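You operate a simulated robot arm through the tools that you are given. There is no shell and no other tool. Be economical: measure what you need, move in short steps, check, and stop when the job is done.

You are at the controls of a simulated two-armed robot. One attempt, no reset.

TASK
Wipe up the spill on the cab bench top with the rag there and put it back.

It is judged by the outcome, as a careful person would: the job done as asked, and still so three seconds after it is handed in. It fails if anything else is knocked over, pushed out of place, dropped, spilled or broken.

THE ROBOT
Two 7-joint arms with two-finger parallel grippers on one trunk, on a base that drives. Base frame: it is fixed to the floor where the robot stands at the start and does not move with it; the origin is under the middle of the robot, x ahead of it, y to its left, z up. Units: m, rad, N and s.
The left shoulder is at the start at [0.05, 0.177, 1.204], the right one opposite. With the tool pointing down near the work surface each hand reaches from about 0.1 to 0.68 m from the robot's upright axis, wherever it stands, measured 20 degrees to its own side. Payload 3.43 kg a hand.
Tool frame (each hand has its own): the origin (TCP) lies between the finger pads and is the grasp point; the fingertips stand 0.034 m ahead of it; z points along the fingers, y is the line along which they close. The gripper opens to 0.128 m. The fingers are 0.024 m wide and 0.012 m thick; the gripper's body (0.048 by 0.13 m) begins 0.096 m behind the TCP.
Orientation is that of the tool frame in the base frame, as a unit quaternion [w, x, y, z]. With the fingers straight down and closing along the base's y, the tool's x points along the base's -x, its y along +y and its z along -z.

THE INTERFACE
- The arms move only by the tool nudge_tool. It takes "left_deltas", "right_deltas" or both (then of equal length, played together; a hand with none holds still); each is a list of rows, each a list of 7 numbers: the shift along the base's x, y, z in m, then the turn, a rotation vector about the base's x, y, z in degrees, then the gripper command, from -1 (fully open) to 1 (shut), values between in proportion. In form: [[tx, ty, tz, wx, wy, wz, claw], ...]. A call has 1 to 8 rows; each row is the pose to reach, as a shift and turn from the pose commanded when the call began. Rows are played at 5 a second. More than 0.05 m and 0.15 rad between two rows, or a gripper value outside its range, and nothing of the call is played. Where a pose cannot be reached the arm comes as near as it can. A force on the tool above 40 N (or 10 N above the force at the start of the call, whichever is more), or a blocked arm, ends the call early, and 0.2 s more pass. The fingers move at their own pace (about 0.108 m/s each) and stop on an object; they squeeze with about 28 N. The grip force told is the motor's: it shows also when the fingers shut on nothing. Time passes only in rows, and 0.2 s behind the last, so rows that repeat a pose let the fingers close. It gives the time, the measured TCP pose, the force on the tool (base axes), the opening and the grip force at its end, in the units of the frame above (readings bear some noise), with the torque about the TCP (base axes, N m) and any sound that the robot's microphone picked up, and new pictures: "show" is both (left out), scene, wrist or none (wrist: the cameras of the hands that moved).
- Cameras (640 x 400 px; columns grow to the right, rows downward): "scene" is now at [0.1358, -0.0501, 1.3526]; the picture's right is [-0.63, -0.78, 0.00], its down [-0.54, 0.44, -0.72] and it looks along [0.56, -0.45, -0.70] (base axes); focal length 266 px, centre (320, 200). "left" rides on the left gripper at [0.076, 0.011, -0.16] in its tool frame; the picture's right is [-0.15, 0.99, 0.00], its down [-0.88, -0.13, -0.46] and it looks along [-0.45, -0.07, 0.89] (tool axes); focal length 234 px, centre (320, 200). "right" rides on the right gripper at [0.076, -0.011, -0.16] in its tool frame; the picture's right is [0.15, 0.99, 0.00], its down [-0.88, 0.13, -0.46] and it looks along [-0.45, 0.07, 0.89] (tool axes); focal length 234 px, centre (320, 200). There is no depth. A picture from a camera that has moved, and an enlarged one, comes with that camera's place and axes in the base frame and with its lens.
- move_column(by): slides the trunk up (or, below 0, down) by that many m; the arms and the scene camera ride with it, the base frame stays. It gives what a move gives, with no picture.
- steer(legs): drives the robot by 1 to 6 legs, each [ahead, turn to the left] in m and rad, along the robot's own axes; the way and the turn of a leg run together, so that a leg with both is an arc; at most 1.5 m and 3.142 rad a leg. The arms and the cameras ride along, it lands a little off, and it stops where it bumps. It gives what a move gives, and a new picture of the scene camera.
- head_to(pan, tilt): turns the head with the scene camera to pan (to the left, within 1.396 rad either way) and tilt (down, from -0.506 to 1.204), counted from straight ahead of the robot. It gives what a move gives, and a new picture of the scene camera.
- zoom(camera, box): a new picture of the part [left, top, right, bottom] of that camera's present view, enlarged. It takes no simulated time.
- job_done(): hands the job in; it is judged then, once.

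Work in short steps. Places have to be worked out from the pictures, the camera data and where the tool is seen: move nearer, look again, correct. Check each grasp and each placing, and mend what went wrong. You have 120 turns and 260 pictures in all, those below and enlarged ones among them. Open the grippers and draw the arms clear of the work before you hand the job in, unless the task says otherwise; then end with one line.

The tools are called after "Emit:" by a JSON object that holds its "api" and its "payload". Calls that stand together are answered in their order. nudge_tool: Moves the arms, as the interface text tells. Its arguments: {"type":"object","properties":{"left_deltas":{"type":"array","items":{"type":"array","items":{"type":"number"}}},"right_deltas":{"type":"array","items":{"type":"array","items":{"type":"number"}}},"show":{"type":"string","enum":["both","scene","wrist","none"]}},"required":[]} The other tools are called the same way: move_column (by) slides the trunk up or down; steer (legs) drives the base; head_to (pan, tilt) turns the head that bears the scene camera; zoom (camera, box) takes an enlarged picture of a part of a camera's view; job_done () hands the job in.

At the start:

```text
time_s: 0.0
left_tcp_pos: [0.372, -0.0188, 1.1051]
left_tool_rot: [0.0, -0.001, 1.0, 0.0]
left_ft_force: [-0.6, -0.5, 0.0]
left_moment: [0.02, -0.02, 0.01]
left_width: 0.1283
left_gripper_force: 0.1
right_tcp_pos: [0.3191, -0.395, 1.0948]
right_tool_rot: [0.0, 0.0, 1.0, 0.0]
right_ft_force: [-0.3, -0.1, 0.3]
right_moment: [0.0, 0.03, -0.03]
right_width: 0.1281
right_gripper_force: 0.1
trunk travel left (down, up): [-0.375, 0.026]
robot x, y, heading: [0.0009, 0.0014, 0.005]
head pan, tilt: [-0.684, 0.771]
```

scene: 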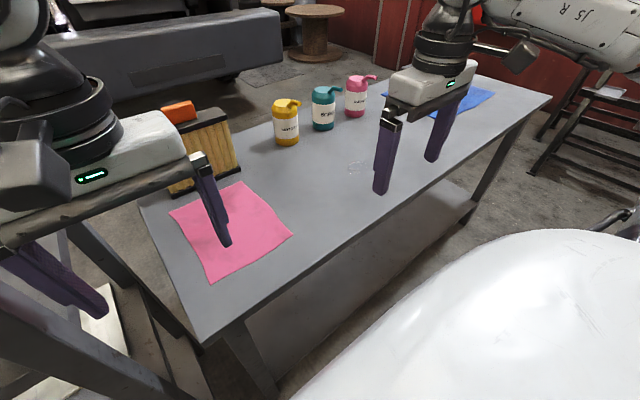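
right: 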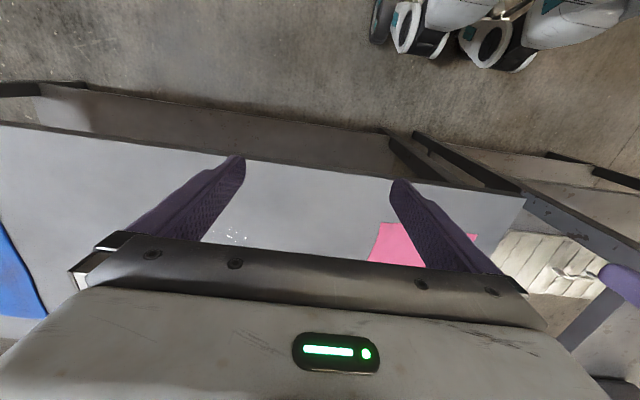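
left: 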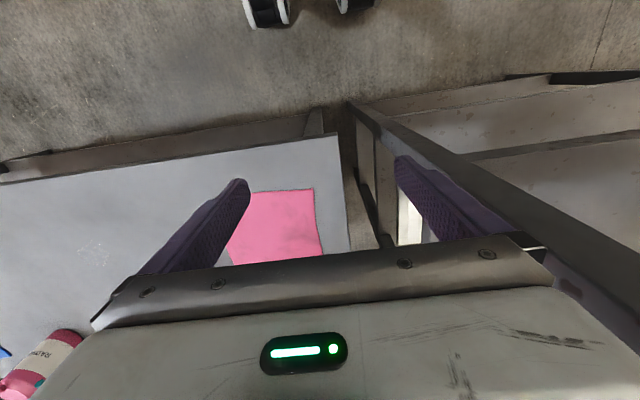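

The scene shows a bench with a pink cloth, a blue cloth, bottles and a faint clear patch. I'll zoom in to identify them.

Emit:
{"api": "zoom", "payload": {"camera": "scene", "box": [240, 60, 560, 220]}}

Emit:
{"api": "zoom", "payload": {"camera": "scene", "box": [120, 80, 320, 300]}}

```text
2.00 times, centred on (400, 140) of scene
camera zoom: at [0.1358, -0.0501, 1.3526], right [-0.63, -0.78, 0.0], down [-0.54, 0.44, -0.72], along [0.56, -0.45, -0.7], focal length 532 px, centre (160, 320)
```

zoom: 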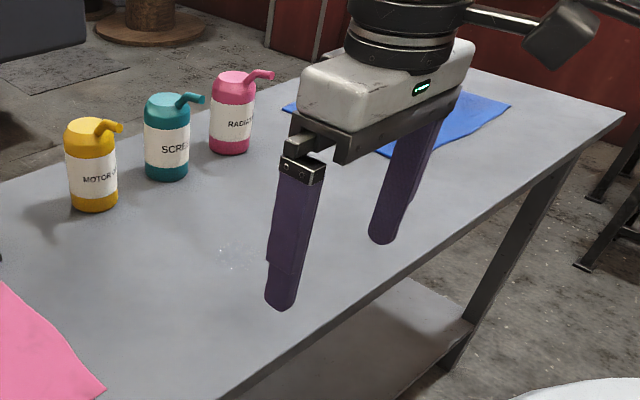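

```text
1.82 times, centred on (220, 190) of scene
camera zoom: at [0.1358, -0.0501, 1.3526], right [-0.63, -0.78, 0.0], down [-0.54, 0.44, -0.72], along [0.56, -0.45, -0.7], focal length 484 px, centre (502, 218)
```

zoom: 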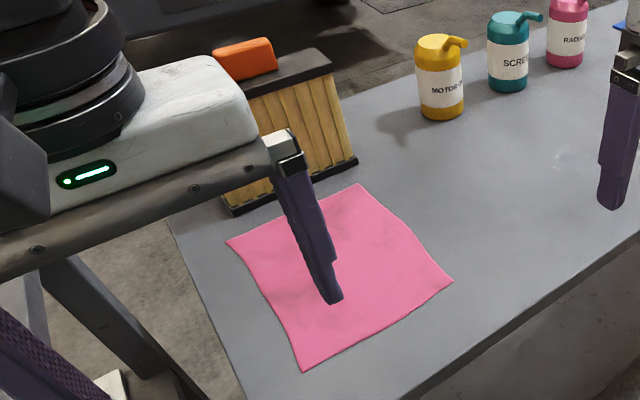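

Two cloths are on hand, pink and blue. I'll look around for signs that tell them apart and for other surfaces.

Emit:
{"api": "head_to", "payload": {"pan": -0.7, "tilt": 0.3}}

Emit:
{"api": "head_to", "payload": {"pan": 0.5, "tilt": 0.5}}

Emit:
{"api": "head_to", "payload": {"pan": -1.39, "tilt": 0.6}}

```text
time_s: 0.9
left_tcp_pos: [0.3729, -0.0199, 1.1042]
left_tool_rot: [0.0, 0.0, 1.0, 0.001]
left_ft_force: [0.6, -0.1, 0.5]
left_moment: [-0.04, 0.01, 0.01]
left_width: 0.1281
left_gripper_force: 0.1
right_tcp_pos: [0.3188, -0.3955, 1.0939]
right_tool_rot: [0.0, 0.0, 1.0, 0.0]
right_ft_force: [-0.3, 0.6, 0.0]
right_moment: [0.02, -0.02, 0.02]
right_width: 0.1279
right_gripper_force: 0.0
trunk travel left (down, up): [-0.375, 0.026]
robot x, y, heading: [0.0023, -0.0007, 0.003]
head pan, tilt: [-0.7, 0.3]
camera scene: at [0.1437, -0.0585, 1.3946], right [-0.64, -0.76, 0.0], down [-0.23, 0.19, -0.96], along [0.73, -0.62, -0.3], focal length 266 px, centre (320, 200)
```

scene: 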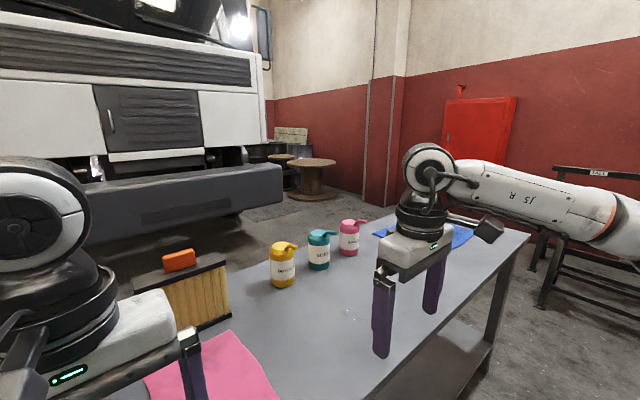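

```text
time_s: 2.3
left_tcp_pos: [0.3719, -0.0197, 1.1042]
left_tool_rot: [0.0, 0.0, 1.0, 0.001]
left_ft_force: [-0.3, 0.1, 0.4]
left_moment: [0.02, -0.03, -0.01]
left_width: 0.1281
left_gripper_force: 0.0
right_tcp_pos: [0.3188, -0.3954, 1.0947]
right_tool_rot: [0.0, 0.0, 1.0, 0.0]
right_ft_force: [0.0, 0.0, 0.3]
right_moment: [0.02, -0.01, -0.02]
right_width: 0.1278
right_gripper_force: 0.1
trunk travel left (down, up): [-0.375, 0.026]
robot x, y, heading: [0.0012, 0.0016, -0.002]
head pan, tilt: [0.499, 0.499]
camera scene: at [0.1522, 0.0452, 1.3763], right [0.48, -0.88, 0.0], down [-0.42, -0.23, -0.88], along [0.77, 0.42, -0.48], focal length 266 px, centre (320, 200)
```

scene: 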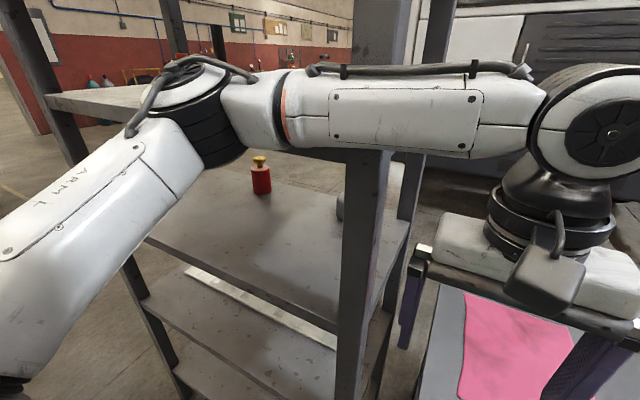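

```text
time_s: 4.2
left_tcp_pos: [0.3725, -0.0186, 1.105]
left_tool_rot: [0.0, 0.001, 1.0, 0.0]
left_ft_force: [-0.3, -0.8, 0.0]
left_moment: [0.0, 0.0, -0.04]
left_width: 0.128
left_gripper_force: 0.0
right_tcp_pos: [0.3182, -0.396, 1.0936]
right_tool_rot: [0.0, 0.001, 1.0, 0.001]
right_ft_force: [-0.2, -0.7, 0.8]
right_moment: [-0.01, 0.0, 0.01]
right_width: 0.1282
right_gripper_force: 0.0
trunk travel left (down, up): [-0.375, 0.026]
robot x, y, heading: [-0.0007, 0.0002, 0.001]
head pan, tilt: [-1.389, 0.6]
camera scene: at [0.0883, -0.0852, 1.3672], right [-0.98, -0.18, 0.0], down [-0.1, 0.56, -0.83], along [0.15, -0.81, -0.56], focal length 266 px, centre (320, 200)
```

scene: 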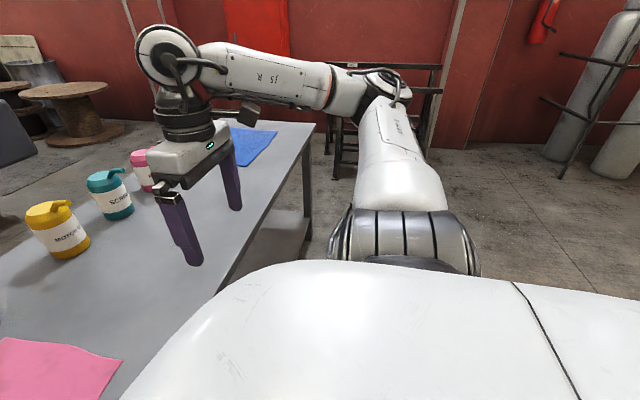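

Bench top estimated at z≈0.89, spanning x 0.37–0.77 and y −1.46…0.01, with the pink cloth near (0.58,−0.14) and the spill near (0.54,−0.51). I'll look closely at the blue cloth before choosing.

Emit:
{"api": "head_to", "payload": {"pan": -1.1, "tilt": 0.55}}

Emit:
{"api": "zoom", "payload": {"camera": "scene", "box": [220, 60, 420, 240]}}

```text
time_s: 5.0
left_tcp_pos: [0.3709, -0.0188, 1.105]
left_tool_rot: [0.001, 0.0, 1.0, 0.0]
left_ft_force: [-0.1, -0.3, 0.5]
left_moment: [-0.02, -0.02, -0.03]
left_width: 0.1282
left_gripper_force: 0.0
right_tcp_pos: [0.3195, -0.3954, 1.0936]
right_tool_rot: [0.0, 0.0, 1.0, 0.0]
right_ft_force: [-0.3, -1.2, 0.1]
right_moment: [0.03, 0.04, -0.01]
right_width: 0.1282
right_gripper_force: 0.1
trunk travel left (down, up): [-0.375, 0.026]
robot x, y, heading: [-0.0026, -0.0034, -0.003]
head pan, tilt: [-1.1, 0.55]
camera scene: at [0.113, -0.0783, 1.3717], right [-0.89, -0.45, 0.0], down [-0.24, 0.47, -0.85], along [0.39, -0.76, -0.52], focal length 266 px, centre (320, 200)
```

scene: 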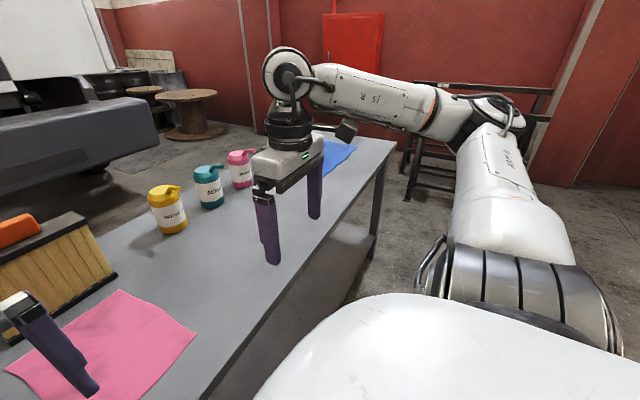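

```text
2.22 times, centred on (320, 150) of scene
camera zoom: at [0.113, -0.0783, 1.3717], right [-0.89, -0.45, 0.0], down [-0.24, 0.47, -0.85], along [0.39, -0.76, -0.52], focal length 592 px, centre (320, 311)
```

zoom: 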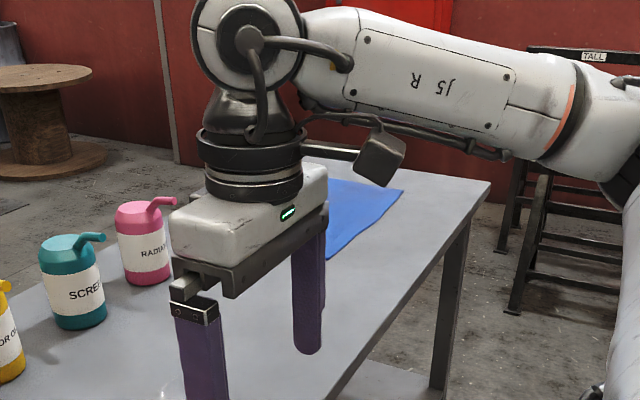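

Both cloths are plain. I'll check for signs on the left side/wall and the shelving.

Emit:
{"api": "head_to", "payload": {"pan": 0.6, "tilt": 0.1}}

Emit:
{"api": "zoom", "payload": {"camera": "scene", "box": [160, 0, 480, 200]}}

Emit:
{"api": "head_to", "payload": {"pan": -0.2, "tilt": 0.3}}

Emit:
{"api": "head_to", "payload": {"pan": 1.39, "tilt": 0.3}}

```text
time_s: 6.7
left_tcp_pos: [0.3724, -0.0201, 1.1049]
left_tool_rot: [-0.001, 0.0, 1.0, 0.0]
left_ft_force: [-0.1, -0.2, 0.4]
left_moment: [0.03, 0.01, -0.02]
left_width: 0.128
left_gripper_force: 0.1
right_tcp_pos: [0.3195, -0.3951, 1.094]
right_tool_rot: [0.0, 0.0, 1.0, 0.001]
right_ft_force: [-0.3, -0.2, -0.7]
right_moment: [0.01, 0.02, 0.0]
right_width: 0.1277
right_gripper_force: 0.0
trunk travel left (down, up): [-0.375, 0.026]
robot x, y, heading: [-0.0007, 0.0004, 0.006]
head pan, tilt: [0.6, 0.099]
camera scene: at [0.1483, 0.0537, 1.4134], right [0.56, -0.83, 0.0], down [-0.08, -0.06, -0.99], along [0.82, 0.56, -0.1], focal length 266 px, centre (320, 200)
```

scene: 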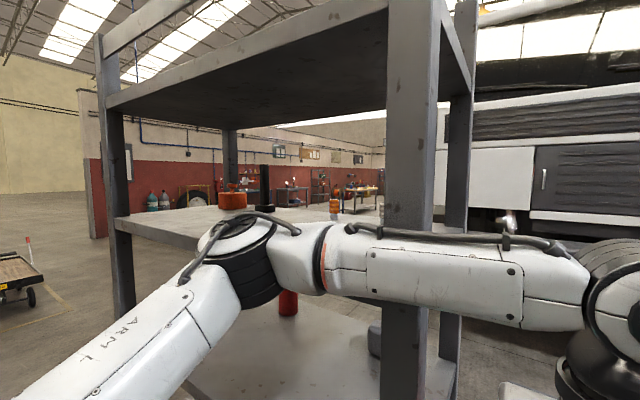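

```text
2.00 times, centred on (320, 100) of scene
camera zoom: at [0.1483, 0.0537, 1.4134], right [0.56, -0.83, 0.0], down [-0.08, -0.06, -0.99], along [0.82, 0.56, -0.1], focal length 532 px, centre (320, 400)
```

zoom: 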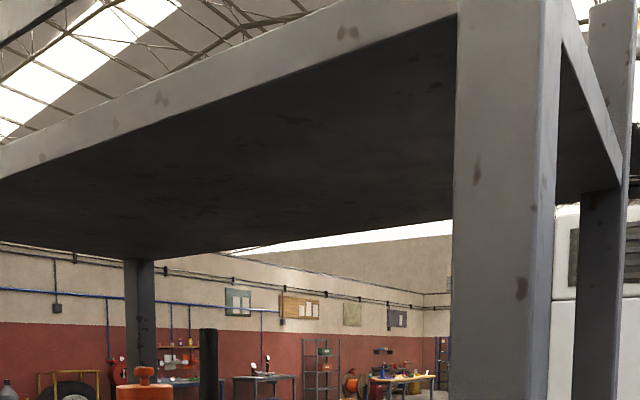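

```text
time_s: 7.8
left_tcp_pos: [0.3724, -0.0196, 1.1048]
left_tool_rot: [0.0, -0.001, 1.0, 0.0]
left_ft_force: [0.1, 0.8, -0.5]
left_moment: [-0.03, -0.01, 0.02]
left_width: 0.1281
left_gripper_force: 0.2
right_tcp_pos: [0.3193, -0.395, 1.0942]
right_tool_rot: [0.0, 0.0, 1.0, 0.001]
right_ft_force: [-0.3, -0.1, 0.1]
right_moment: [-0.03, 0.02, -0.01]
right_width: 0.1277
right_gripper_force: 0.1
trunk travel left (down, up): [-0.375, 0.026]
robot x, y, heading: [-0.0008, -0.0051, 0.003]
head pan, tilt: [-0.201, 0.3]
camera scene: at [0.1638, -0.0168, 1.3947], right [-0.2, -0.98, 0.0], down [-0.29, 0.06, -0.96], along [0.94, -0.19, -0.3], focal length 266 px, centre (320, 200)
```

scene: 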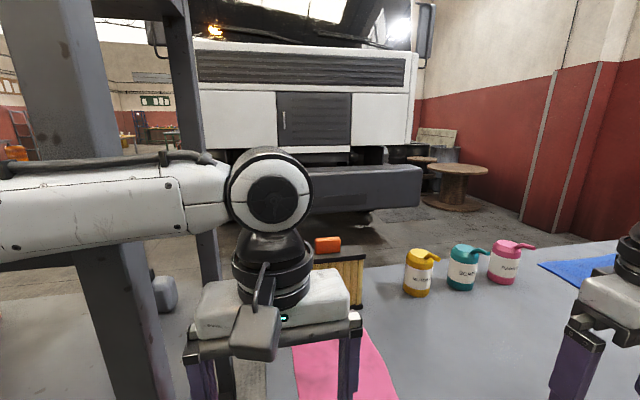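

```text
time_s: 9.5
left_tcp_pos: [0.3717, -0.0198, 1.1047]
left_tool_rot: [0.0, 0.0, 1.0, -0.001]
left_ft_force: [0.4, 0.8, 0.6]
left_moment: [-0.01, -0.01, 0.01]
left_width: 0.1281
left_gripper_force: 0.0
right_tcp_pos: [0.3188, -0.3959, 1.0941]
right_tool_rot: [0.0, 0.0, 1.0, 0.0]
right_ft_force: [-0.6, -0.4, 0.3]
right_moment: [0.01, -0.01, 0.02]
right_width: 0.1278
right_gripper_force: 0.2
trunk travel left (down, up): [-0.375, 0.026]
robot x, y, heading: [0.0036, -0.0019, -0.003]
head pan, tilt: [1.389, 0.3]
camera scene: at [0.0892, 0.0935, 1.3947], right [0.98, -0.18, 0.0], down [-0.05, -0.29, -0.96], along [0.17, 0.94, -0.3], focal length 266 px, centre (320, 200)
```

scene: 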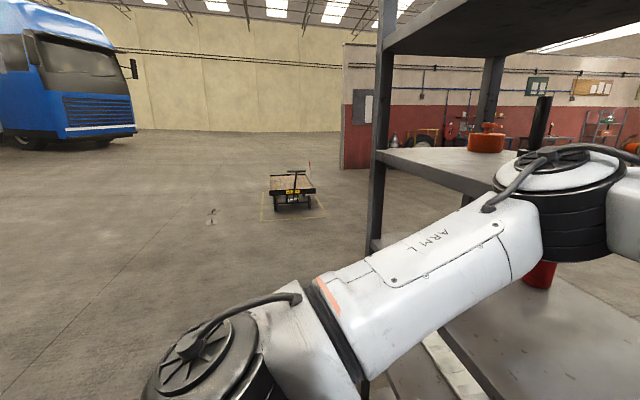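

No sign gives rules; both cloths lie on the bench. I'll shift the right hand outward to see the blue item with the wrist camera and clear the scene camera's view of the spill.

Emit:
{"api": "nudge_tool", "payload": {"right_deltas": [[0, -0.05, 0, 0, 0, 0, -1], [0, -0.1, 0, 0, 0, 0, -1], [-0.03, -0.14, 0, 0, 0, 0, -1], [-0.06, -0.18, 0, 0, 0, 0, -1], [-0.08, -0.22, 0, 0, 0, 0, -1]], "show": "wrist"}}

Emit:
{"api": "head_to", "payload": {"pan": -0.9, "tilt": 0.6}}

Emit:
{"api": "zoom", "payload": {"camera": "scene", "box": [200, 90, 520, 290]}}

```text
time_s: 10.7
left_tcp_pos: [0.3715, -0.0191, 1.1046]
left_tool_rot: [0.0, 0.0, 1.0, 0.0]
left_ft_force: [-0.8, 0.4, -0.2]
left_moment: [0.0, -0.02, -0.01]
left_width: 0.1277
left_gripper_force: 0.0
right_tcp_pos: [0.3069, -0.5104, 1.0942]
right_tool_rot: [0.001, 0.001, 1.0, 0.0]
right_ft_force: [0.2, 0.6, 0.3]
right_moment: [-0.02, 0.03, -0.02]
right_width: 0.1277
right_gripper_force: 0.0
right hand out of reach, approached as far as the arm can: row 3, 4, 5
trunk travel left (down, up): [-0.375, 0.026]
robot x, y, heading: [0.001, 0.0017, 0.001]
head pan, tilt: [1.389, 0.3]
camera right: at [0.2301, -0.5208, 1.2525], right [-0.15, 0.99, 0.0], down [0.88, 0.13, 0.46], along [0.45, 0.07, -0.89], focal length 234 px, centre (320, 200)
```

right: 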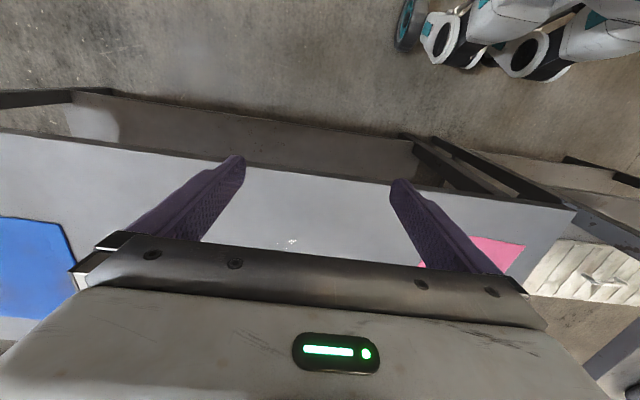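

```text
time_s: 12.8
left_tcp_pos: [0.3723, -0.0193, 1.1039]
left_tool_rot: [0.0, 0.0, 1.0, 0.0]
left_ft_force: [-0.4, -0.6, -0.3]
left_moment: [0.05, 0.03, 0.02]
left_width: 0.128
left_gripper_force: 0.2
right_tcp_pos: [0.307, -0.5093, 1.0934]
right_tool_rot: [0.001, -0.001, 1.0, 0.001]
right_ft_force: [0.2, 0.0, 1.2]
right_moment: [0.03, 0.01, -0.03]
right_width: 0.1283
right_gripper_force: 0.1
trunk travel left (down, up): [-0.375, 0.026]
robot x, y, heading: [-0.0, -0.0033, -0.003]
head pan, tilt: [-0.901, 0.6]
camera scene: at [0.1272, -0.0675, 1.3672], right [-0.78, -0.62, 0.0], down [-0.35, 0.44, -0.83], along [0.51, -0.65, -0.56], focal length 266 px, centre (320, 200)
```

scene: 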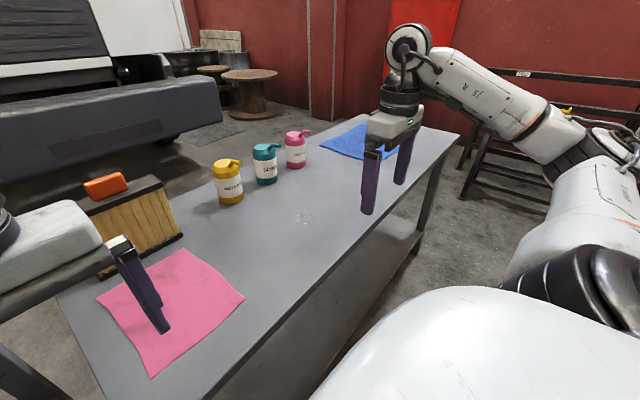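

```text
2.00 times, centred on (360, 190) of scene
camera zoom: at [0.1272, -0.0675, 1.3672], right [-0.78, -0.62, 0.0], down [-0.35, 0.44, -0.83], along [0.51, -0.65, -0.56], focal length 532 px, centre (240, 220)
```

zoom: 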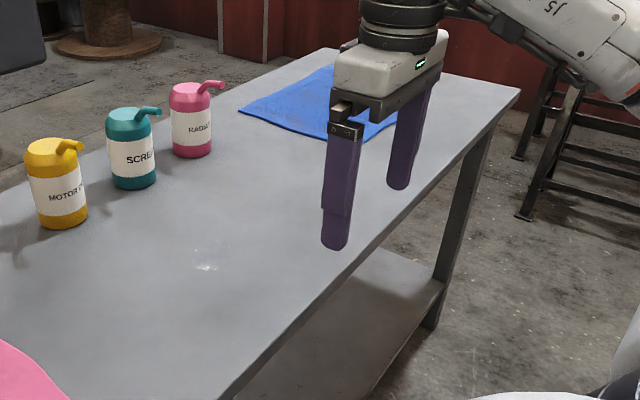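

Zooming on blue and on the spill in the wrist view to compare.

Emit:
{"api": "zoom", "payload": {"camera": "right", "box": [0, 180, 160, 340]}}

Emit:
{"api": "zoom", "payload": {"camera": "right", "box": [240, 200, 340, 260]}}

Emit:
{"api": "zoom", "payload": {"camera": "scene", "box": [200, 120, 320, 240]}}

Emit:
{"api": "zoom", "payload": {"camera": "scene", "box": [60, 160, 260, 380]}}

```text
2.50 times, centred on (80, 260) of right
camera zoom: at [0.2307, -0.5209, 1.2522], right [-0.15, 0.99, 0.0], down [0.88, 0.13, 0.46], along [0.45, 0.07, -0.89], focal length 585 px, centre (920, 50)
```

zoom: 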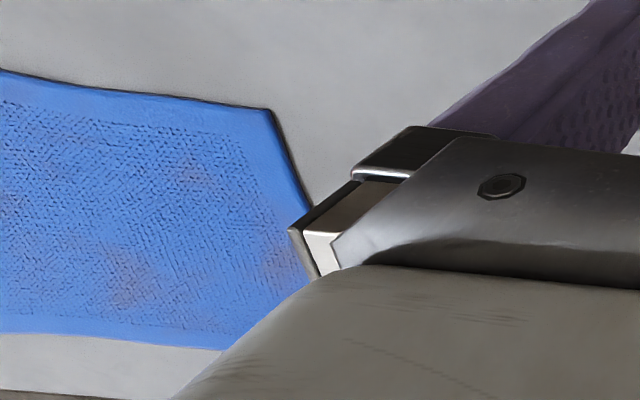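

```text
6.40 times, centred on (290, 230) of right
camera zoom: at [0.2307, -0.5209, 1.2522], right [-0.15, 0.99, 0.0], down [0.88, 0.13, 0.46], along [0.45, 0.07, -0.89], focal length 1499 px, centre (512, 8)
```

zoom: 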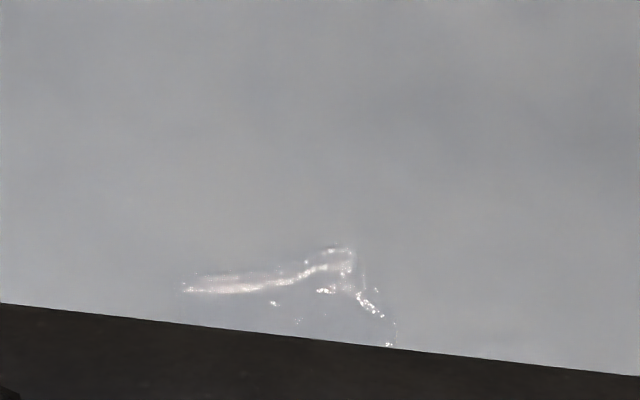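

```text
3.33 times, centred on (260, 180) of scene
camera zoom: at [0.1272, -0.0675, 1.3672], right [-0.78, -0.62, 0.0], down [-0.35, 0.44, -0.83], along [0.51, -0.65, -0.56], focal length 888 px, centre (520, 267)
```

zoom: 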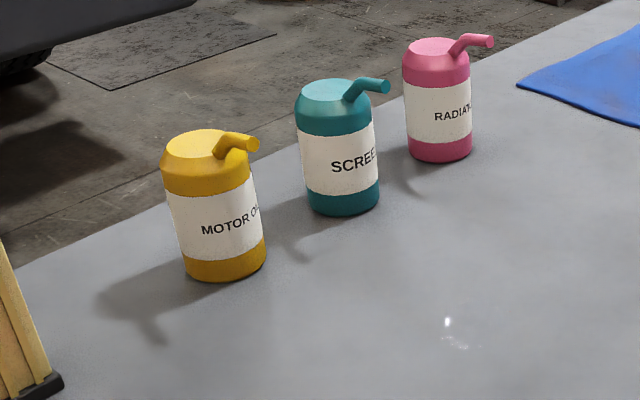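

```text
1.82 times, centred on (160, 270) of scene
camera zoom: at [0.1272, -0.0675, 1.3672], right [-0.78, -0.62, 0.0], down [-0.35, 0.44, -0.83], along [0.51, -0.65, -0.56], focal length 484 px, centre (611, 73)
```

zoom: 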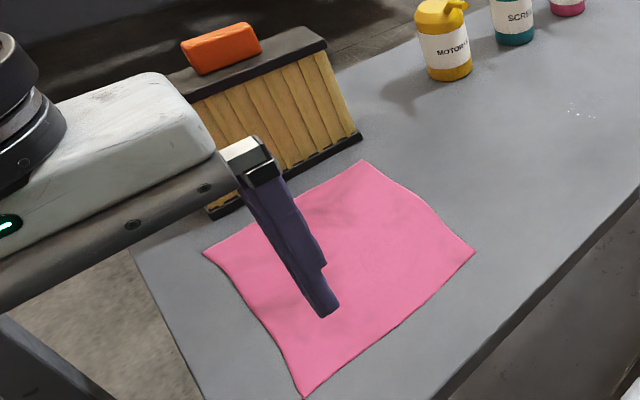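

The blue one shows weave and brownish stains; I'll inspect the pink one at similar enlargement.

Emit:
{"api": "zoom", "payload": {"camera": "left", "box": [220, 180, 340, 270]}}

Emit:
{"api": "zoom", "payload": {"camera": "scene", "box": [310, 110, 400, 170]}}

Emit:
{"api": "zoom", "payload": {"camera": "scene", "box": [90, 240, 250, 340]}}

```text
4.44 times, centred on (280, 225) of left
camera zoom: at [0.2956, -0.0084, 1.2653], right [0.15, 0.99, 0.0], down [0.88, -0.13, 0.46], along [0.45, -0.07, -0.89], focal length 1041 px, centre (498, 89)
```

zoom: 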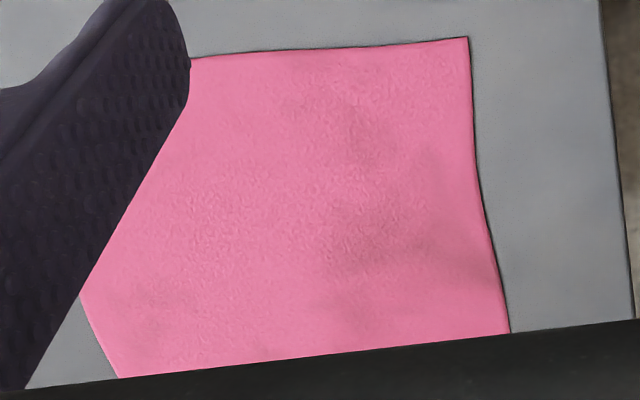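

```text
6.67 times, centred on (355, 140) of scene
camera zoom: at [0.1272, -0.0675, 1.3672], right [-0.78, -0.62, 0.0], down [-0.35, 0.44, -0.83], along [0.51, -0.65, -0.56], focal length 1775 px, centre (87, 600)
```

zoom: 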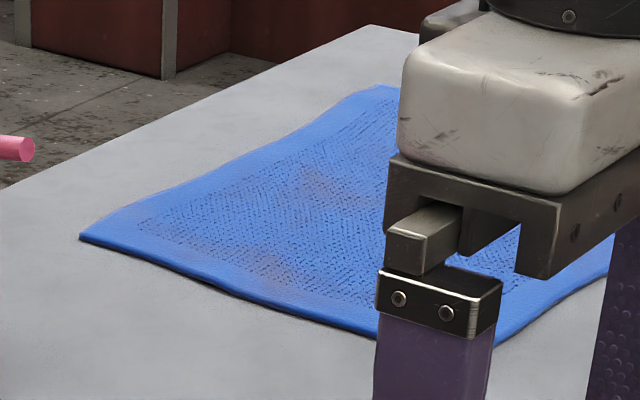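

```text
4.00 times, centred on (170, 290) of scene
camera zoom: at [0.1272, -0.0675, 1.3672], right [-0.78, -0.62, 0.0], down [-0.35, 0.44, -0.83], along [0.51, -0.65, -0.56], focal length 1065 px, centre (920, -160)
```

zoom: 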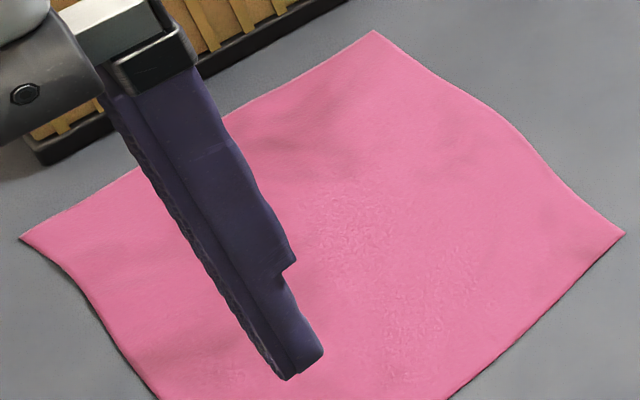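

The pink cloth is clean and lies next to the spill, while the blue one is stained (it would smear), so I'll use pink. The spill at (0.54,−0.51) is out of reach from here. I'll shift the robot about 0.25 m to the right by backing, turning, advancing and turning back.

Emit:
{"api": "steer", "payload": {"legs": [[-0.25, 0], [0, -0.78], [0.35, 0], [0, 0.88]]}}

```text
time_s: 20.9
left_tcp_pos: [0.3712, -0.2154, 1.1053]
left_tool_rot: [0.0, -0.065, 0.998, 0.0]
left_ft_force: [0.9, -0.1, -0.7]
left_moment: [0.0, -0.01, 0.0]
left_width: 0.1283
left_gripper_force: 0.0
right_tcp_pos: [0.369, -0.709, 1.0948]
right_tool_rot: [0.002, -0.064, 0.998, 0.001]
right_ft_force: [-0.8, 0.5, -0.3]
right_moment: [-0.04, -0.04, 0.01]
right_width: 0.1278
right_gripper_force: 0.1
trunk travel left (down, up): [-0.375, 0.026]
robot x, y, heading: [0.0018, -0.2422, 0.129]
head pan, tilt: [-0.901, 0.6]
camera scene: at [0.135, -0.2944, 1.3672], right [-0.7, -0.72, 0.0], down [-0.41, 0.39, -0.83], along [0.59, -0.58, -0.56], focal length 266 px, centre (320, 200)
```

scene: 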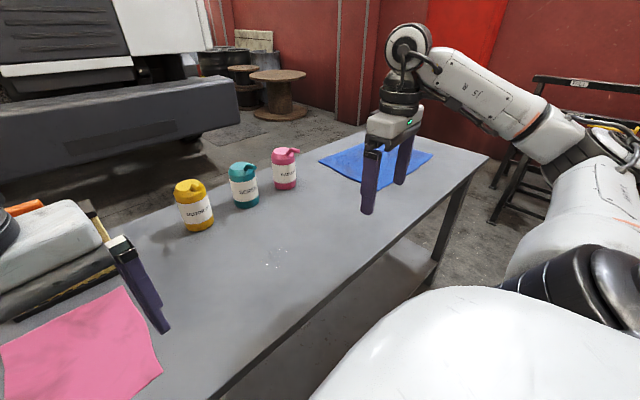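

Landed as planned. Now I withdraw the left hand out of the way and bring the right hand inward toward the pink rag, staying high; I'll aim the head at the rag.

Emit:
{"api": "nudge_tool", "payload": {"left_deltas": [[-0.03, 0.02, 0.02, 0, 0, 0, -1], [-0.07, 0.04, 0.04, 0, 0, 0, -1], [-0.1, 0.07, 0.05, 0, 0, 0, -1], [-0.13, 0.1, 0.06, 0, 0, 0, -1], [-0.15, 0.13, 0.06, 0, 0, 0, -1]], "right_deltas": [[0, 0.04, 0, 0, 0, 0, -1], [0.01, 0.08, 0, 0, 0, 0, -1], [0.02, 0.12, 0, 0, 0, 0, -1], [0.04, 0.16, 0, 0, 0, 0, -1], [0.06, 0.2, 0, 0, 0, 0, -1]], "show": "none"}}

Emit:
{"api": "head_to", "payload": {"pan": -0.2, "tilt": 0.85}}

```text
time_s: 22.1
left_tcp_pos: [0.222, -0.0824, 1.1647]
left_tool_rot: [0.0, -0.065, 0.998, -0.001]
left_ft_force: [-0.2, 0.4, 0.5]
left_moment: [-0.05, -0.04, -0.01]
left_width: 0.1278
left_gripper_force: 0.1
right_tcp_pos: [0.429, -0.5091, 1.0935]
right_tool_rot: [0.002, -0.064, 0.998, 0.0]
right_ft_force: [-0.3, 0.7, -0.1]
right_moment: [-0.01, 0.0, -0.01]
right_width: 0.128
right_gripper_force: 0.1
trunk travel left (down, up): [-0.375, 0.026]
robot x, y, heading: [-0.0, -0.2431, 0.13]
head pan, tilt: [-0.901, 0.6]
```

```text
time_s: 23.1
left_tcp_pos: [0.2229, -0.0852, 1.1657]
left_tool_rot: [-0.001, -0.064, 0.998, 0.0]
left_ft_force: [0.8, 0.1, -0.4]
left_moment: [0.0, 0.0, 0.01]
left_width: 0.1279
left_gripper_force: 0.0
right_tcp_pos: [0.4298, -0.5117, 1.0934]
right_tool_rot: [0.002, -0.065, 0.998, 0.001]
right_ft_force: [-0.8, 0.8, -0.3]
right_moment: [0.0, -0.03, 0.03]
right_width: 0.1279
right_gripper_force: 0.0
trunk travel left (down, up): [-0.375, 0.026]
robot x, y, heading: [-0.0023, -0.2432, 0.126]
head pan, tilt: [-0.201, 0.85]
camera scene: at [0.1494, -0.2387, 1.3464], right [-0.07, -1.0, 0.0], down [-0.75, 0.05, -0.66], along [0.66, -0.05, -0.75], focal length 266 px, centre (320, 200)
```

scene: 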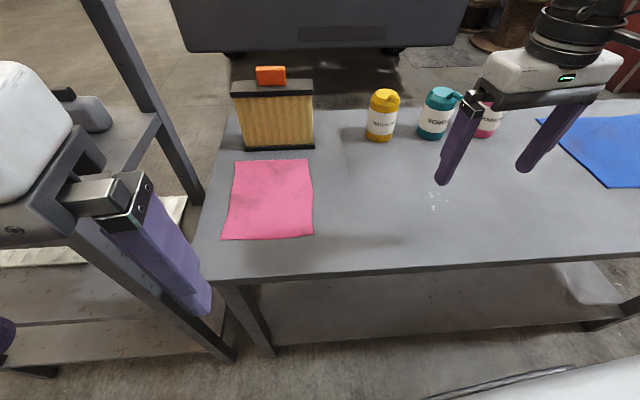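

The view is now clear: rag spans x 0.455–0.70, y −0.055…−0.248; spill centre ≈ (0.53,−0.53). I move the right hand above the rag centre.

Emit:
{"api": "nudge_tool", "payload": {"right_deltas": [[0.02, 0.045, 0, 0, 0, -1.5, -1], [0.04, 0.09, 0, 0, 0, -3, -1], [0.06, 0.135, 0, 0, 0, -4.5, -1], [0.08, 0.18, 0, 0, 0, -6, -1], [0.1, 0.225, 0, 0, 0, -7.3, -1], [0.12, 0.27, 0, 0, 0, -7.3, -1], [0.135, 0.315, 0, 0, 0, -7.3, -0.5], [0.147, 0.36, 0, 0, 0, -7.3, -0.2]]}}

```text
time_s: 24.9
left_tcp_pos: [0.2226, -0.0848, 1.1661]
left_tool_rot: [0.0, -0.065, 0.998, 0.0]
left_ft_force: [0.0, -0.2, 0.1]
left_moment: [0.0, -0.03, -0.06]
left_width: 0.128
left_gripper_force: 0.1
right_tcp_pos: [0.4931, -0.3322, 1.0874]
right_tool_rot: [0.003, 0.0, 1.0, 0.001]
right_ft_force: [0.3, -0.4, 0.2]
right_moment: [-0.01, -0.01, 0.04]
right_width: 0.0771
right_gripper_force: 0.1
right hand out of reach, approached as far as the arm can: row 4, 5, 6, 7, 8
trunk travel left (down, up): [-0.375, 0.026]
robot x, y, heading: [0.0008, -0.2418, 0.13]
head pan, tilt: [-0.201, 0.85]
camera scene: at [0.1496, -0.2387, 1.3463], right [-0.07, -1.0, 0.0], down [-0.75, 0.05, -0.66], along [0.66, -0.05, -0.75], focal length 266 px, centre (320, 200)
camera right: at [0.4165, -0.3443, 1.2471], right [-0.15, 0.99, 0.0], down [0.88, 0.13, 0.46], along [0.45, 0.07, -0.89], focal length 234 px, centre (320, 200)
```

scene: 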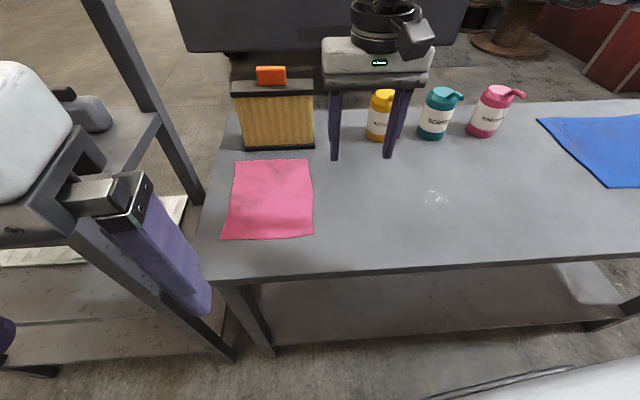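
right: 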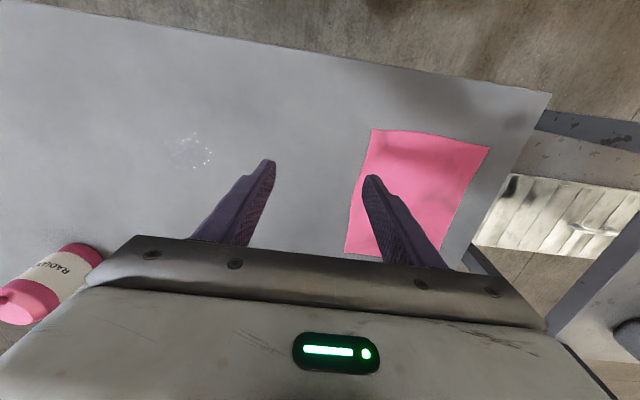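

At this height the arm's reach is short. I'll raise the trunk slightly, lower the hand over the bare bench, and then extend toward the rag lower down.

Emit:
{"api": "move_column", "payload": {"by": 0.025}}

Emit:
{"api": "nudge_tool", "payload": {"right_deltas": [[0, 0, -0.04, 0, 0, 0, -0.2], [0, 0, -0.08, 0, 0, 0, -0.2], [0, 0, -0.12, 0, 0, 0, -0.2], [0.0, 0.04, -0.13, 0, 0, 0, -0.2], [0.02, 0.08, -0.13, 0, 0, 0, -0.2], [0.04, 0.12, -0.13, 0, 0, 0, -0.2], [0.06, 0.15, -0.13, 0, 0, 0, -0.2], [0.08, 0.18, -0.13, 0, 0, 0, -0.2]]}}

```text
time_s: 25.6
left_tcp_pos: [0.2225, -0.0849, 1.1915]
left_tool_rot: [0.0, -0.065, 0.998, 0.0]
left_ft_force: [-0.1, -0.2, 0.6]
left_moment: [0.0, 0.08, 0.03]
left_width: 0.1282
left_gripper_force: 0.0
right_tcp_pos: [0.4922, -0.3329, 1.1145]
right_tool_rot: [0.001, -0.001, 1.0, 0.001]
right_ft_force: [0.3, 0.1, 0.3]
right_moment: [-0.02, 0.01, 0.01]
right_width: 0.0769
right_gripper_force: 0.1
trunk travel left (down, up): [-0.4, 0.001]
robot x, y, heading: [-0.001, -0.2433, 0.128]
head pan, tilt: [-0.201, 0.85]
```

```text
time_s: 27.4
left_tcp_pos: [0.2214, -0.085, 1.1916]
left_tool_rot: [-0.001, -0.065, 0.998, 0.001]
left_ft_force: [0.6, -1.2, -0.4]
left_moment: [-0.01, -0.02, -0.05]
left_width: 0.1282
left_gripper_force: 0.2
right_tcp_pos: [0.4763, -0.3367, 1.0162]
right_tool_rot: [0.003, -0.001, 1.0, 0.001]
right_ft_force: [0.4, -0.2, -0.4]
right_moment: [0.03, 0.02, -0.01]
right_width: 0.0771
right_gripper_force: 0.2
right hand out of reach, approached as far as the arm can: row 2, 3, 4, 5, 6, 7, 8
trunk travel left (down, up): [-0.4, 0.001]
robot x, y, heading: [0.0005, -0.2426, 0.132]
head pan, tilt: [-0.201, 0.85]
camera scene: at [0.1494, -0.2386, 1.3713], right [-0.07, -1.0, 0.0], down [-0.75, 0.05, -0.66], along [0.66, -0.05, -0.75], focal length 266 px, centre (320, 200)
camera right: at [0.4017, -0.3475, 1.1748], right [-0.15, 0.99, 0.0], down [0.88, 0.13, 0.46], along [0.46, 0.07, -0.89], focal length 234 px, centre (320, 200)
```

scene: 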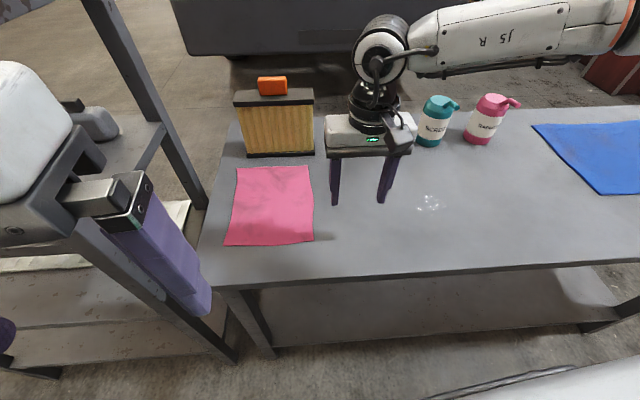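
right: 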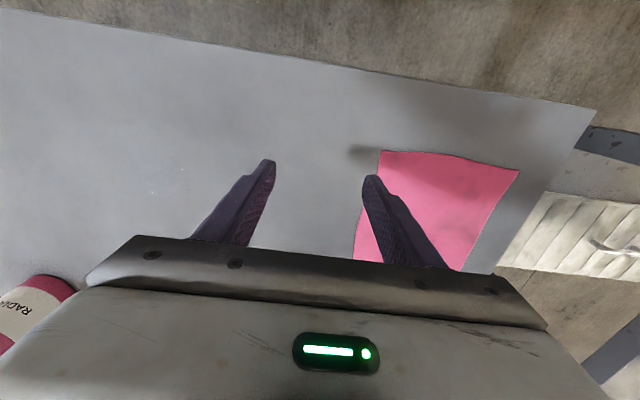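

The arm looks stuck against a limit in this posture rather than true reach. I'll retract a bit, turn the wrist back, and try descending again to learn what limits it.

Emit:
{"api": "nudge_tool", "payload": {"right_deltas": [[-0.04, 0, 0.0, 0, 0, 4, -0.2], [-0.08, 0, 0.0, 0, 0, 8, -0.2], [-0.1, 0, -0.03, 0, 0, 12, -0.2], [-0.1, 0, -0.05, 0, 0, 16, -0.2], [-0.07, 0, -0.05, 0, 0, 20, -0.2], [-0.03, 0, -0.05, 0, 0, 24, -0.2], [0.01, 0, -0.05, 0, 0, 24, -0.2], [0.05, 0, -0.05, 0, 0, 24, -0.2]], "show": "scene"}}

```text
time_s: 29.2
left_tcp_pos: [0.2217, -0.0844, 1.1904]
left_tool_rot: [0.0, -0.066, 0.998, 0.0]
left_ft_force: [-0.2, -0.9, -0.4]
left_moment: [0.01, 0.01, -0.02]
left_width: 0.1281
left_gripper_force: 0.1
right_tcp_pos: [0.5098, -0.3642, 0.9857]
right_tool_rot: [0.004, -0.209, 0.978, 0.003]
right_ft_force: [-0.7, 0.4, -1.0]
right_moment: [0.0, -0.04, -0.02]
right_width: 0.0767
right_gripper_force: 0.1
right hand out of reach, approached as far as the arm can: row 6, 7, 8
trunk travel left (down, up): [-0.4, 0.001]
robot x, y, heading: [0.0008, -0.2456, 0.131]
head pan, tilt: [-0.201, 0.85]
camera scene: at [0.1496, -0.2388, 1.3713], right [-0.07, -1.0, 0.0], down [-0.75, 0.05, -0.66], along [0.66, -0.05, -0.75], focal length 266 px, centre (320, 200)
```

scene: 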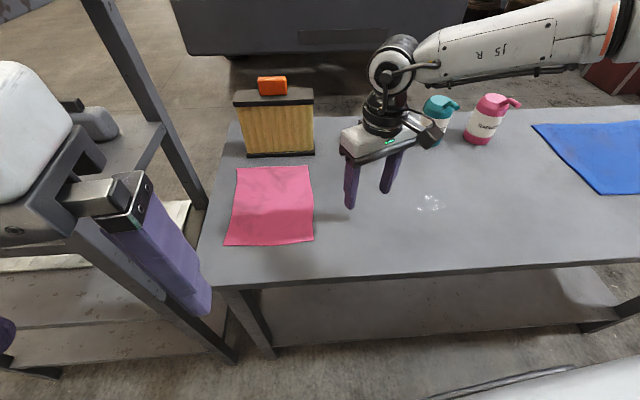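

Yawing the wrist left freed it partly, so a wrist joint limit is likely. I'll yaw further left and keep going toward the rag.

Emit:
{"api": "nudge_tool", "payload": {"right_deltas": [[0, 0, 0.0, 0, 0, 8, -0.2], [0.0, 0, 0.0, 0, 0, 16, -0.2], [0.0, 0, 0, 0, 0, 24, -0.2], [0.0, 0.03, 0, 0, 0, 32, -0.2], [0.0, 0.06, 0, 0, 0, 36, -0.2], [0.0, 0.1, 0, 0, 0, 36, -0.2], [0.02, 0.13, 0, 0, 0, 36, -0.2], [0.04, 0.16, 0, 0, 0, 36, -0.2]], "show": "scene"}}

```text
time_s: 31.1
left_tcp_pos: [0.2221, -0.0856, 1.1905]
left_tool_rot: [0.0, -0.065, 0.998, 0.0]
left_ft_force: [0.2, -0.4, 0.0]
left_moment: [-0.01, 0.02, 0.02]
left_width: 0.128
left_gripper_force: 0.0
right_tcp_pos: [0.4763, -0.3363, 1.0144]
right_tool_rot: [0.003, -0.501, 0.865, 0.002]
right_ft_force: [0.3, -0.1, -0.2]
right_moment: [0.02, -0.03, 0.01]
right_width: 0.0765
right_gripper_force: 0.1
right hand out of reach, approached as far as the arm can: row 4, 5, 6, 7, 8
trunk travel left (down, up): [-0.4, 0.001]
robot x, y, heading: [-0.0016, -0.2427, 0.133]
head pan, tilt: [-0.201, 0.85]
camera scene: at [0.1495, -0.2386, 1.3713], right [-0.07, -1.0, 0.0], down [-0.75, 0.05, -0.66], along [0.66, -0.05, -0.75], focal length 266 px, centre (320, 200)
```

scene: 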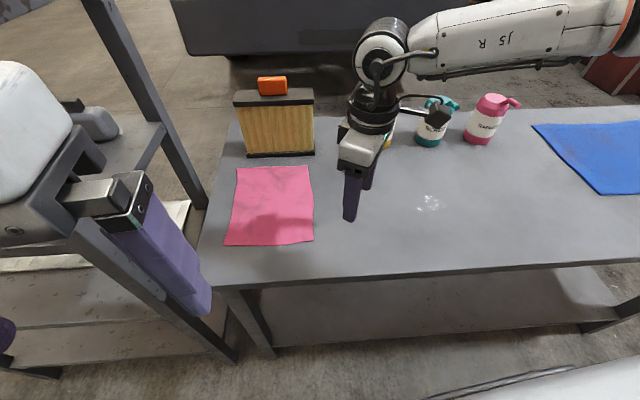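

The limit is positional irrespective of yaw; the shoulders are probably too high. Before lowering the trunk, I check the left arm's clearance from the shelving.

Emit:
{"api": "head_to", "payload": {"pan": 0.9, "tilt": 0.75}}

Emit:
{"api": "head_to", "payload": {"pan": -1.2, "tilt": 0.4}}

```text
time_s: 32.4
left_tcp_pos: [0.2212, -0.0845, 1.1918]
left_tool_rot: [0.001, -0.064, 0.998, 0.0]
left_ft_force: [0.1, 0.3, -0.2]
left_moment: [0.01, 0.03, 0.02]
left_width: 0.1282
left_gripper_force: 0.0
right_tcp_pos: [0.4766, -0.3365, 1.014]
right_tool_rot: [0.002, -0.5, 0.866, 0.003]
right_ft_force: [0.2, 0.3, 0.8]
right_moment: [-0.02, 0.03, -0.01]
right_width: 0.0768
right_gripper_force: 0.2
trunk travel left (down, up): [-0.4, 0.001]
robot x, y, heading: [0.0008, -0.2402, 0.127]
head pan, tilt: [0.901, 0.75]
camera scene: at [0.1142, -0.162, 1.3793], right [0.86, -0.52, 0.0], down [-0.35, -0.58, -0.73], along [0.38, 0.63, -0.68], focal length 266 px, centre (320, 200)
```

scene: 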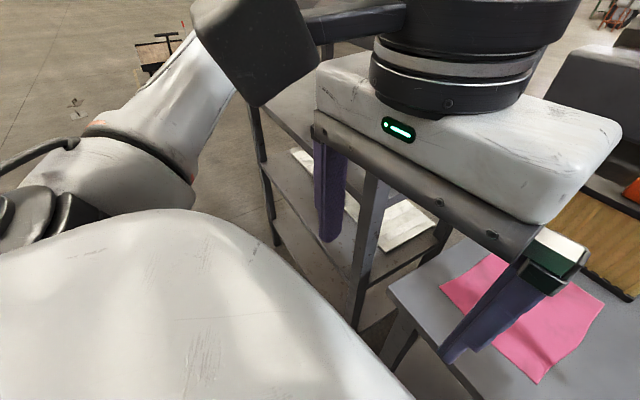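

```text
time_s: 34.4
left_tcp_pos: [0.2223, -0.0854, 1.1916]
left_tool_rot: [-0.001, -0.064, 0.998, 0.0]
left_ft_force: [0.6, 0.2, -0.2]
left_moment: [0.02, -0.03, 0.0]
left_width: 0.1281
left_gripper_force: 0.1
right_tcp_pos: [0.4765, -0.3358, 1.0136]
right_tool_rot: [0.002, -0.501, 0.866, 0.003]
right_ft_force: [-0.2, 0.3, -0.3]
right_moment: [0.05, 0.01, 0.01]
right_width: 0.0768
right_gripper_force: 0.1
trunk travel left (down, up): [-0.4, 0.001]
robot x, y, heading: [-0.0004, -0.2392, 0.129]
head pan, tilt: [-1.201, 0.4]
camera scene: at [0.1159, -0.3143, 1.4105], right [-0.88, -0.48, 0.0], down [-0.19, 0.34, -0.92], along [0.44, -0.81, -0.39], focal length 266 px, centre (320, 200)
```

scene: 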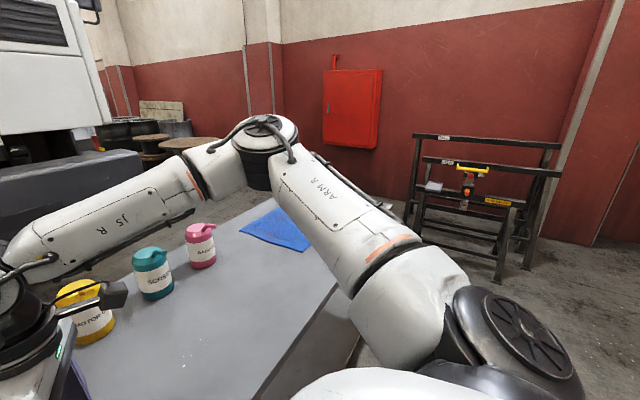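

The elbow is strongly bent, so it's a posture/height issue. I retract the right hand and raise it, then lower the trunk by 0.12 to test reach with lower shoulders.

Emit:
{"api": "nudge_tool", "payload": {"right_deltas": [[-0.03, -0.02, 0.04, 0, 0, -6, -0.2], [-0.06, -0.04, 0.08, 0, 0, -12, -0.2], [-0.08, -0.06, 0.12, 0, 0, -18, -0.2], [-0.1, -0.06, 0.14, 0, 0, -24, -0.2], [-0.1, -0.06, 0.14, 0, 0, -30, -0.2]], "show": "none"}}

Emit:
{"api": "move_column", "payload": {"by": -0.12}}

Emit:
{"api": "nudge_tool", "payload": {"right_deltas": [[0.03, 0.03, -0.02, 0, 0, 0, -0.2], [0.06, 0.06, -0.04, 0, 0, 0, -0.2], [0.09, 0.09, -0.06, 0, 0, 0, -0.2], [0.12, 0.12, -0.06, 0, 0, 0, -0.2], [0.14, 0.15, -0.06, 0, 0, 0, -0.2], [0.16, 0.18, -0.06, 0, 0, 0, -0.2], [0.18, 0.2, -0.06, 0, 0, 0, -0.2]], "show": "scene"}}

```text
refused: row 1 steps farther than a row can; nothing moved
```

```text
time_s: 35.9
left_tcp_pos: [0.2215, -0.0849, 1.0724]
left_tool_rot: [0.0, -0.065, 0.998, 0.0]
left_ft_force: [-0.2, 0.1, 0.5]
left_moment: [0.0, -0.02, 0.02]
left_width: 0.1281
left_gripper_force: 0.0
right_tcp_pos: [0.4773, -0.3372, 0.8937]
right_tool_rot: [0.002, -0.5, 0.866, 0.003]
right_ft_force: [-1.1, -0.5, 4.4]
right_moment: [-0.14, -0.11, -0.02]
right_width: 0.0768
right_gripper_force: 0.1
trunk travel left (down, up): [-0.28, 0.121]
robot x, y, heading: [-0.0012, -0.2441, 0.129]
head pan, tilt: [-1.201, 0.4]
```

```text
time_s: 37.5
left_tcp_pos: [0.2223, -0.0833, 1.0713]
left_tool_rot: [-0.001, -0.065, 0.998, 0.001]
left_ft_force: [0.0, 0.0, 0.0]
left_moment: [0.02, 0.01, 0.0]
left_width: 0.1281
left_gripper_force: 0.1
right_tcp_pos: [0.4768, -0.3354, 0.8935]
right_tool_rot: [0.002, -0.501, 0.866, 0.002]
right_ft_force: [0.6, -0.1, 9.0]
right_moment: [-0.28, -0.27, -0.03]
right_width: 0.0773
right_gripper_force: 1.0
right hand out of reach, approached as far as the arm can: row 1, 2, 3, 4, 5, 6, 7
trunk travel left (down, up): [-0.28, 0.121]
robot x, y, heading: [-0.0002, -0.2414, 0.131]
head pan, tilt: [-1.201, 0.4]
camera scene: at [0.1152, -0.3143, 1.2906], right [-0.88, -0.48, 0.0], down [-0.19, 0.34, -0.92], along [0.44, -0.81, -0.39], focal length 266 px, centre (320, 200)
```

scene: 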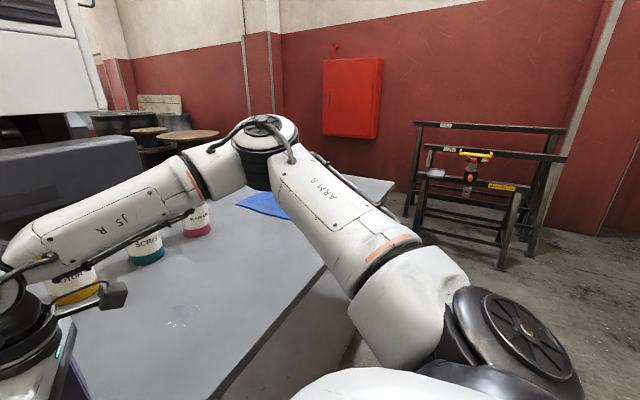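

My first row was too long and was refused, so the lowering brought the fingertips gently onto the bare bench (so bench z ≈ 0.86). I raise and retract the hand now.

Emit:
{"api": "nudge_tool", "payload": {"right_deltas": [[0, 0, 0.04, 0, 0, 0, -0.2], [-0.02, -0.01, 0.08, 0, 0, -5, -0.2], [-0.04, -0.02, 0.12, 0, 0, -12, -0.2], [-0.05, -0.03, 0.14, 0, 0, -20, -0.2], [-0.05, -0.03, 0.14, 0, 0, -28, -0.2]], "show": "none"}}

Emit:
{"api": "head_to", "payload": {"pan": -0.5, "tilt": 0.7}}

```text
time_s: 38.7
left_tcp_pos: [0.2236, -0.0857, 1.0714]
left_tool_rot: [0.0, -0.065, 0.998, 0.0]
left_ft_force: [-0.1, 0.2, -1.1]
left_moment: [0.0, -0.01, 0.0]
left_width: 0.1276
left_gripper_force: 0.0
right_tcp_pos: [0.419, -0.3674, 1.0277]
right_tool_rot: [0.003, -0.275, 0.961, 0.001]
right_ft_force: [-0.1, 0.0, -0.2]
right_moment: [0.01, 0.01, -0.01]
right_width: 0.0768
right_gripper_force: 0.0
trunk travel left (down, up): [-0.28, 0.121]
robot x, y, heading: [-0.0001, -0.2436, 0.127]
head pan, tilt: [-1.201, 0.4]
```

```text
time_s: 39.8
left_tcp_pos: [0.2226, -0.0851, 1.0709]
left_tool_rot: [0.0, -0.065, 0.998, 0.0]
left_ft_force: [0.3, -0.5, 0.5]
left_moment: [-0.01, 0.01, 0.01]
left_width: 0.1281
left_gripper_force: 0.1
right_tcp_pos: [0.4178, -0.3665, 1.0277]
right_tool_rot: [0.002, -0.276, 0.961, 0.002]
right_ft_force: [-0.6, -0.1, 0.1]
right_moment: [0.01, -0.03, 0.03]
right_width: 0.0769
right_gripper_force: 0.0
trunk travel left (down, up): [-0.28, 0.121]
robot x, y, heading: [-0.001, -0.2415, 0.128]
head pan, tilt: [-0.499, 0.7]
camera scene: at [0.1506, -0.2638, 1.2636], right [-0.36, -0.93, 0.0], down [-0.6, 0.23, -0.77], along [0.71, -0.28, -0.64], focal length 266 px, centre (320, 200)
```

scene: 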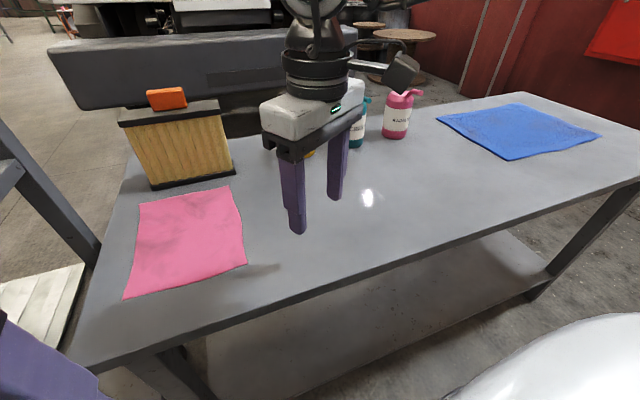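

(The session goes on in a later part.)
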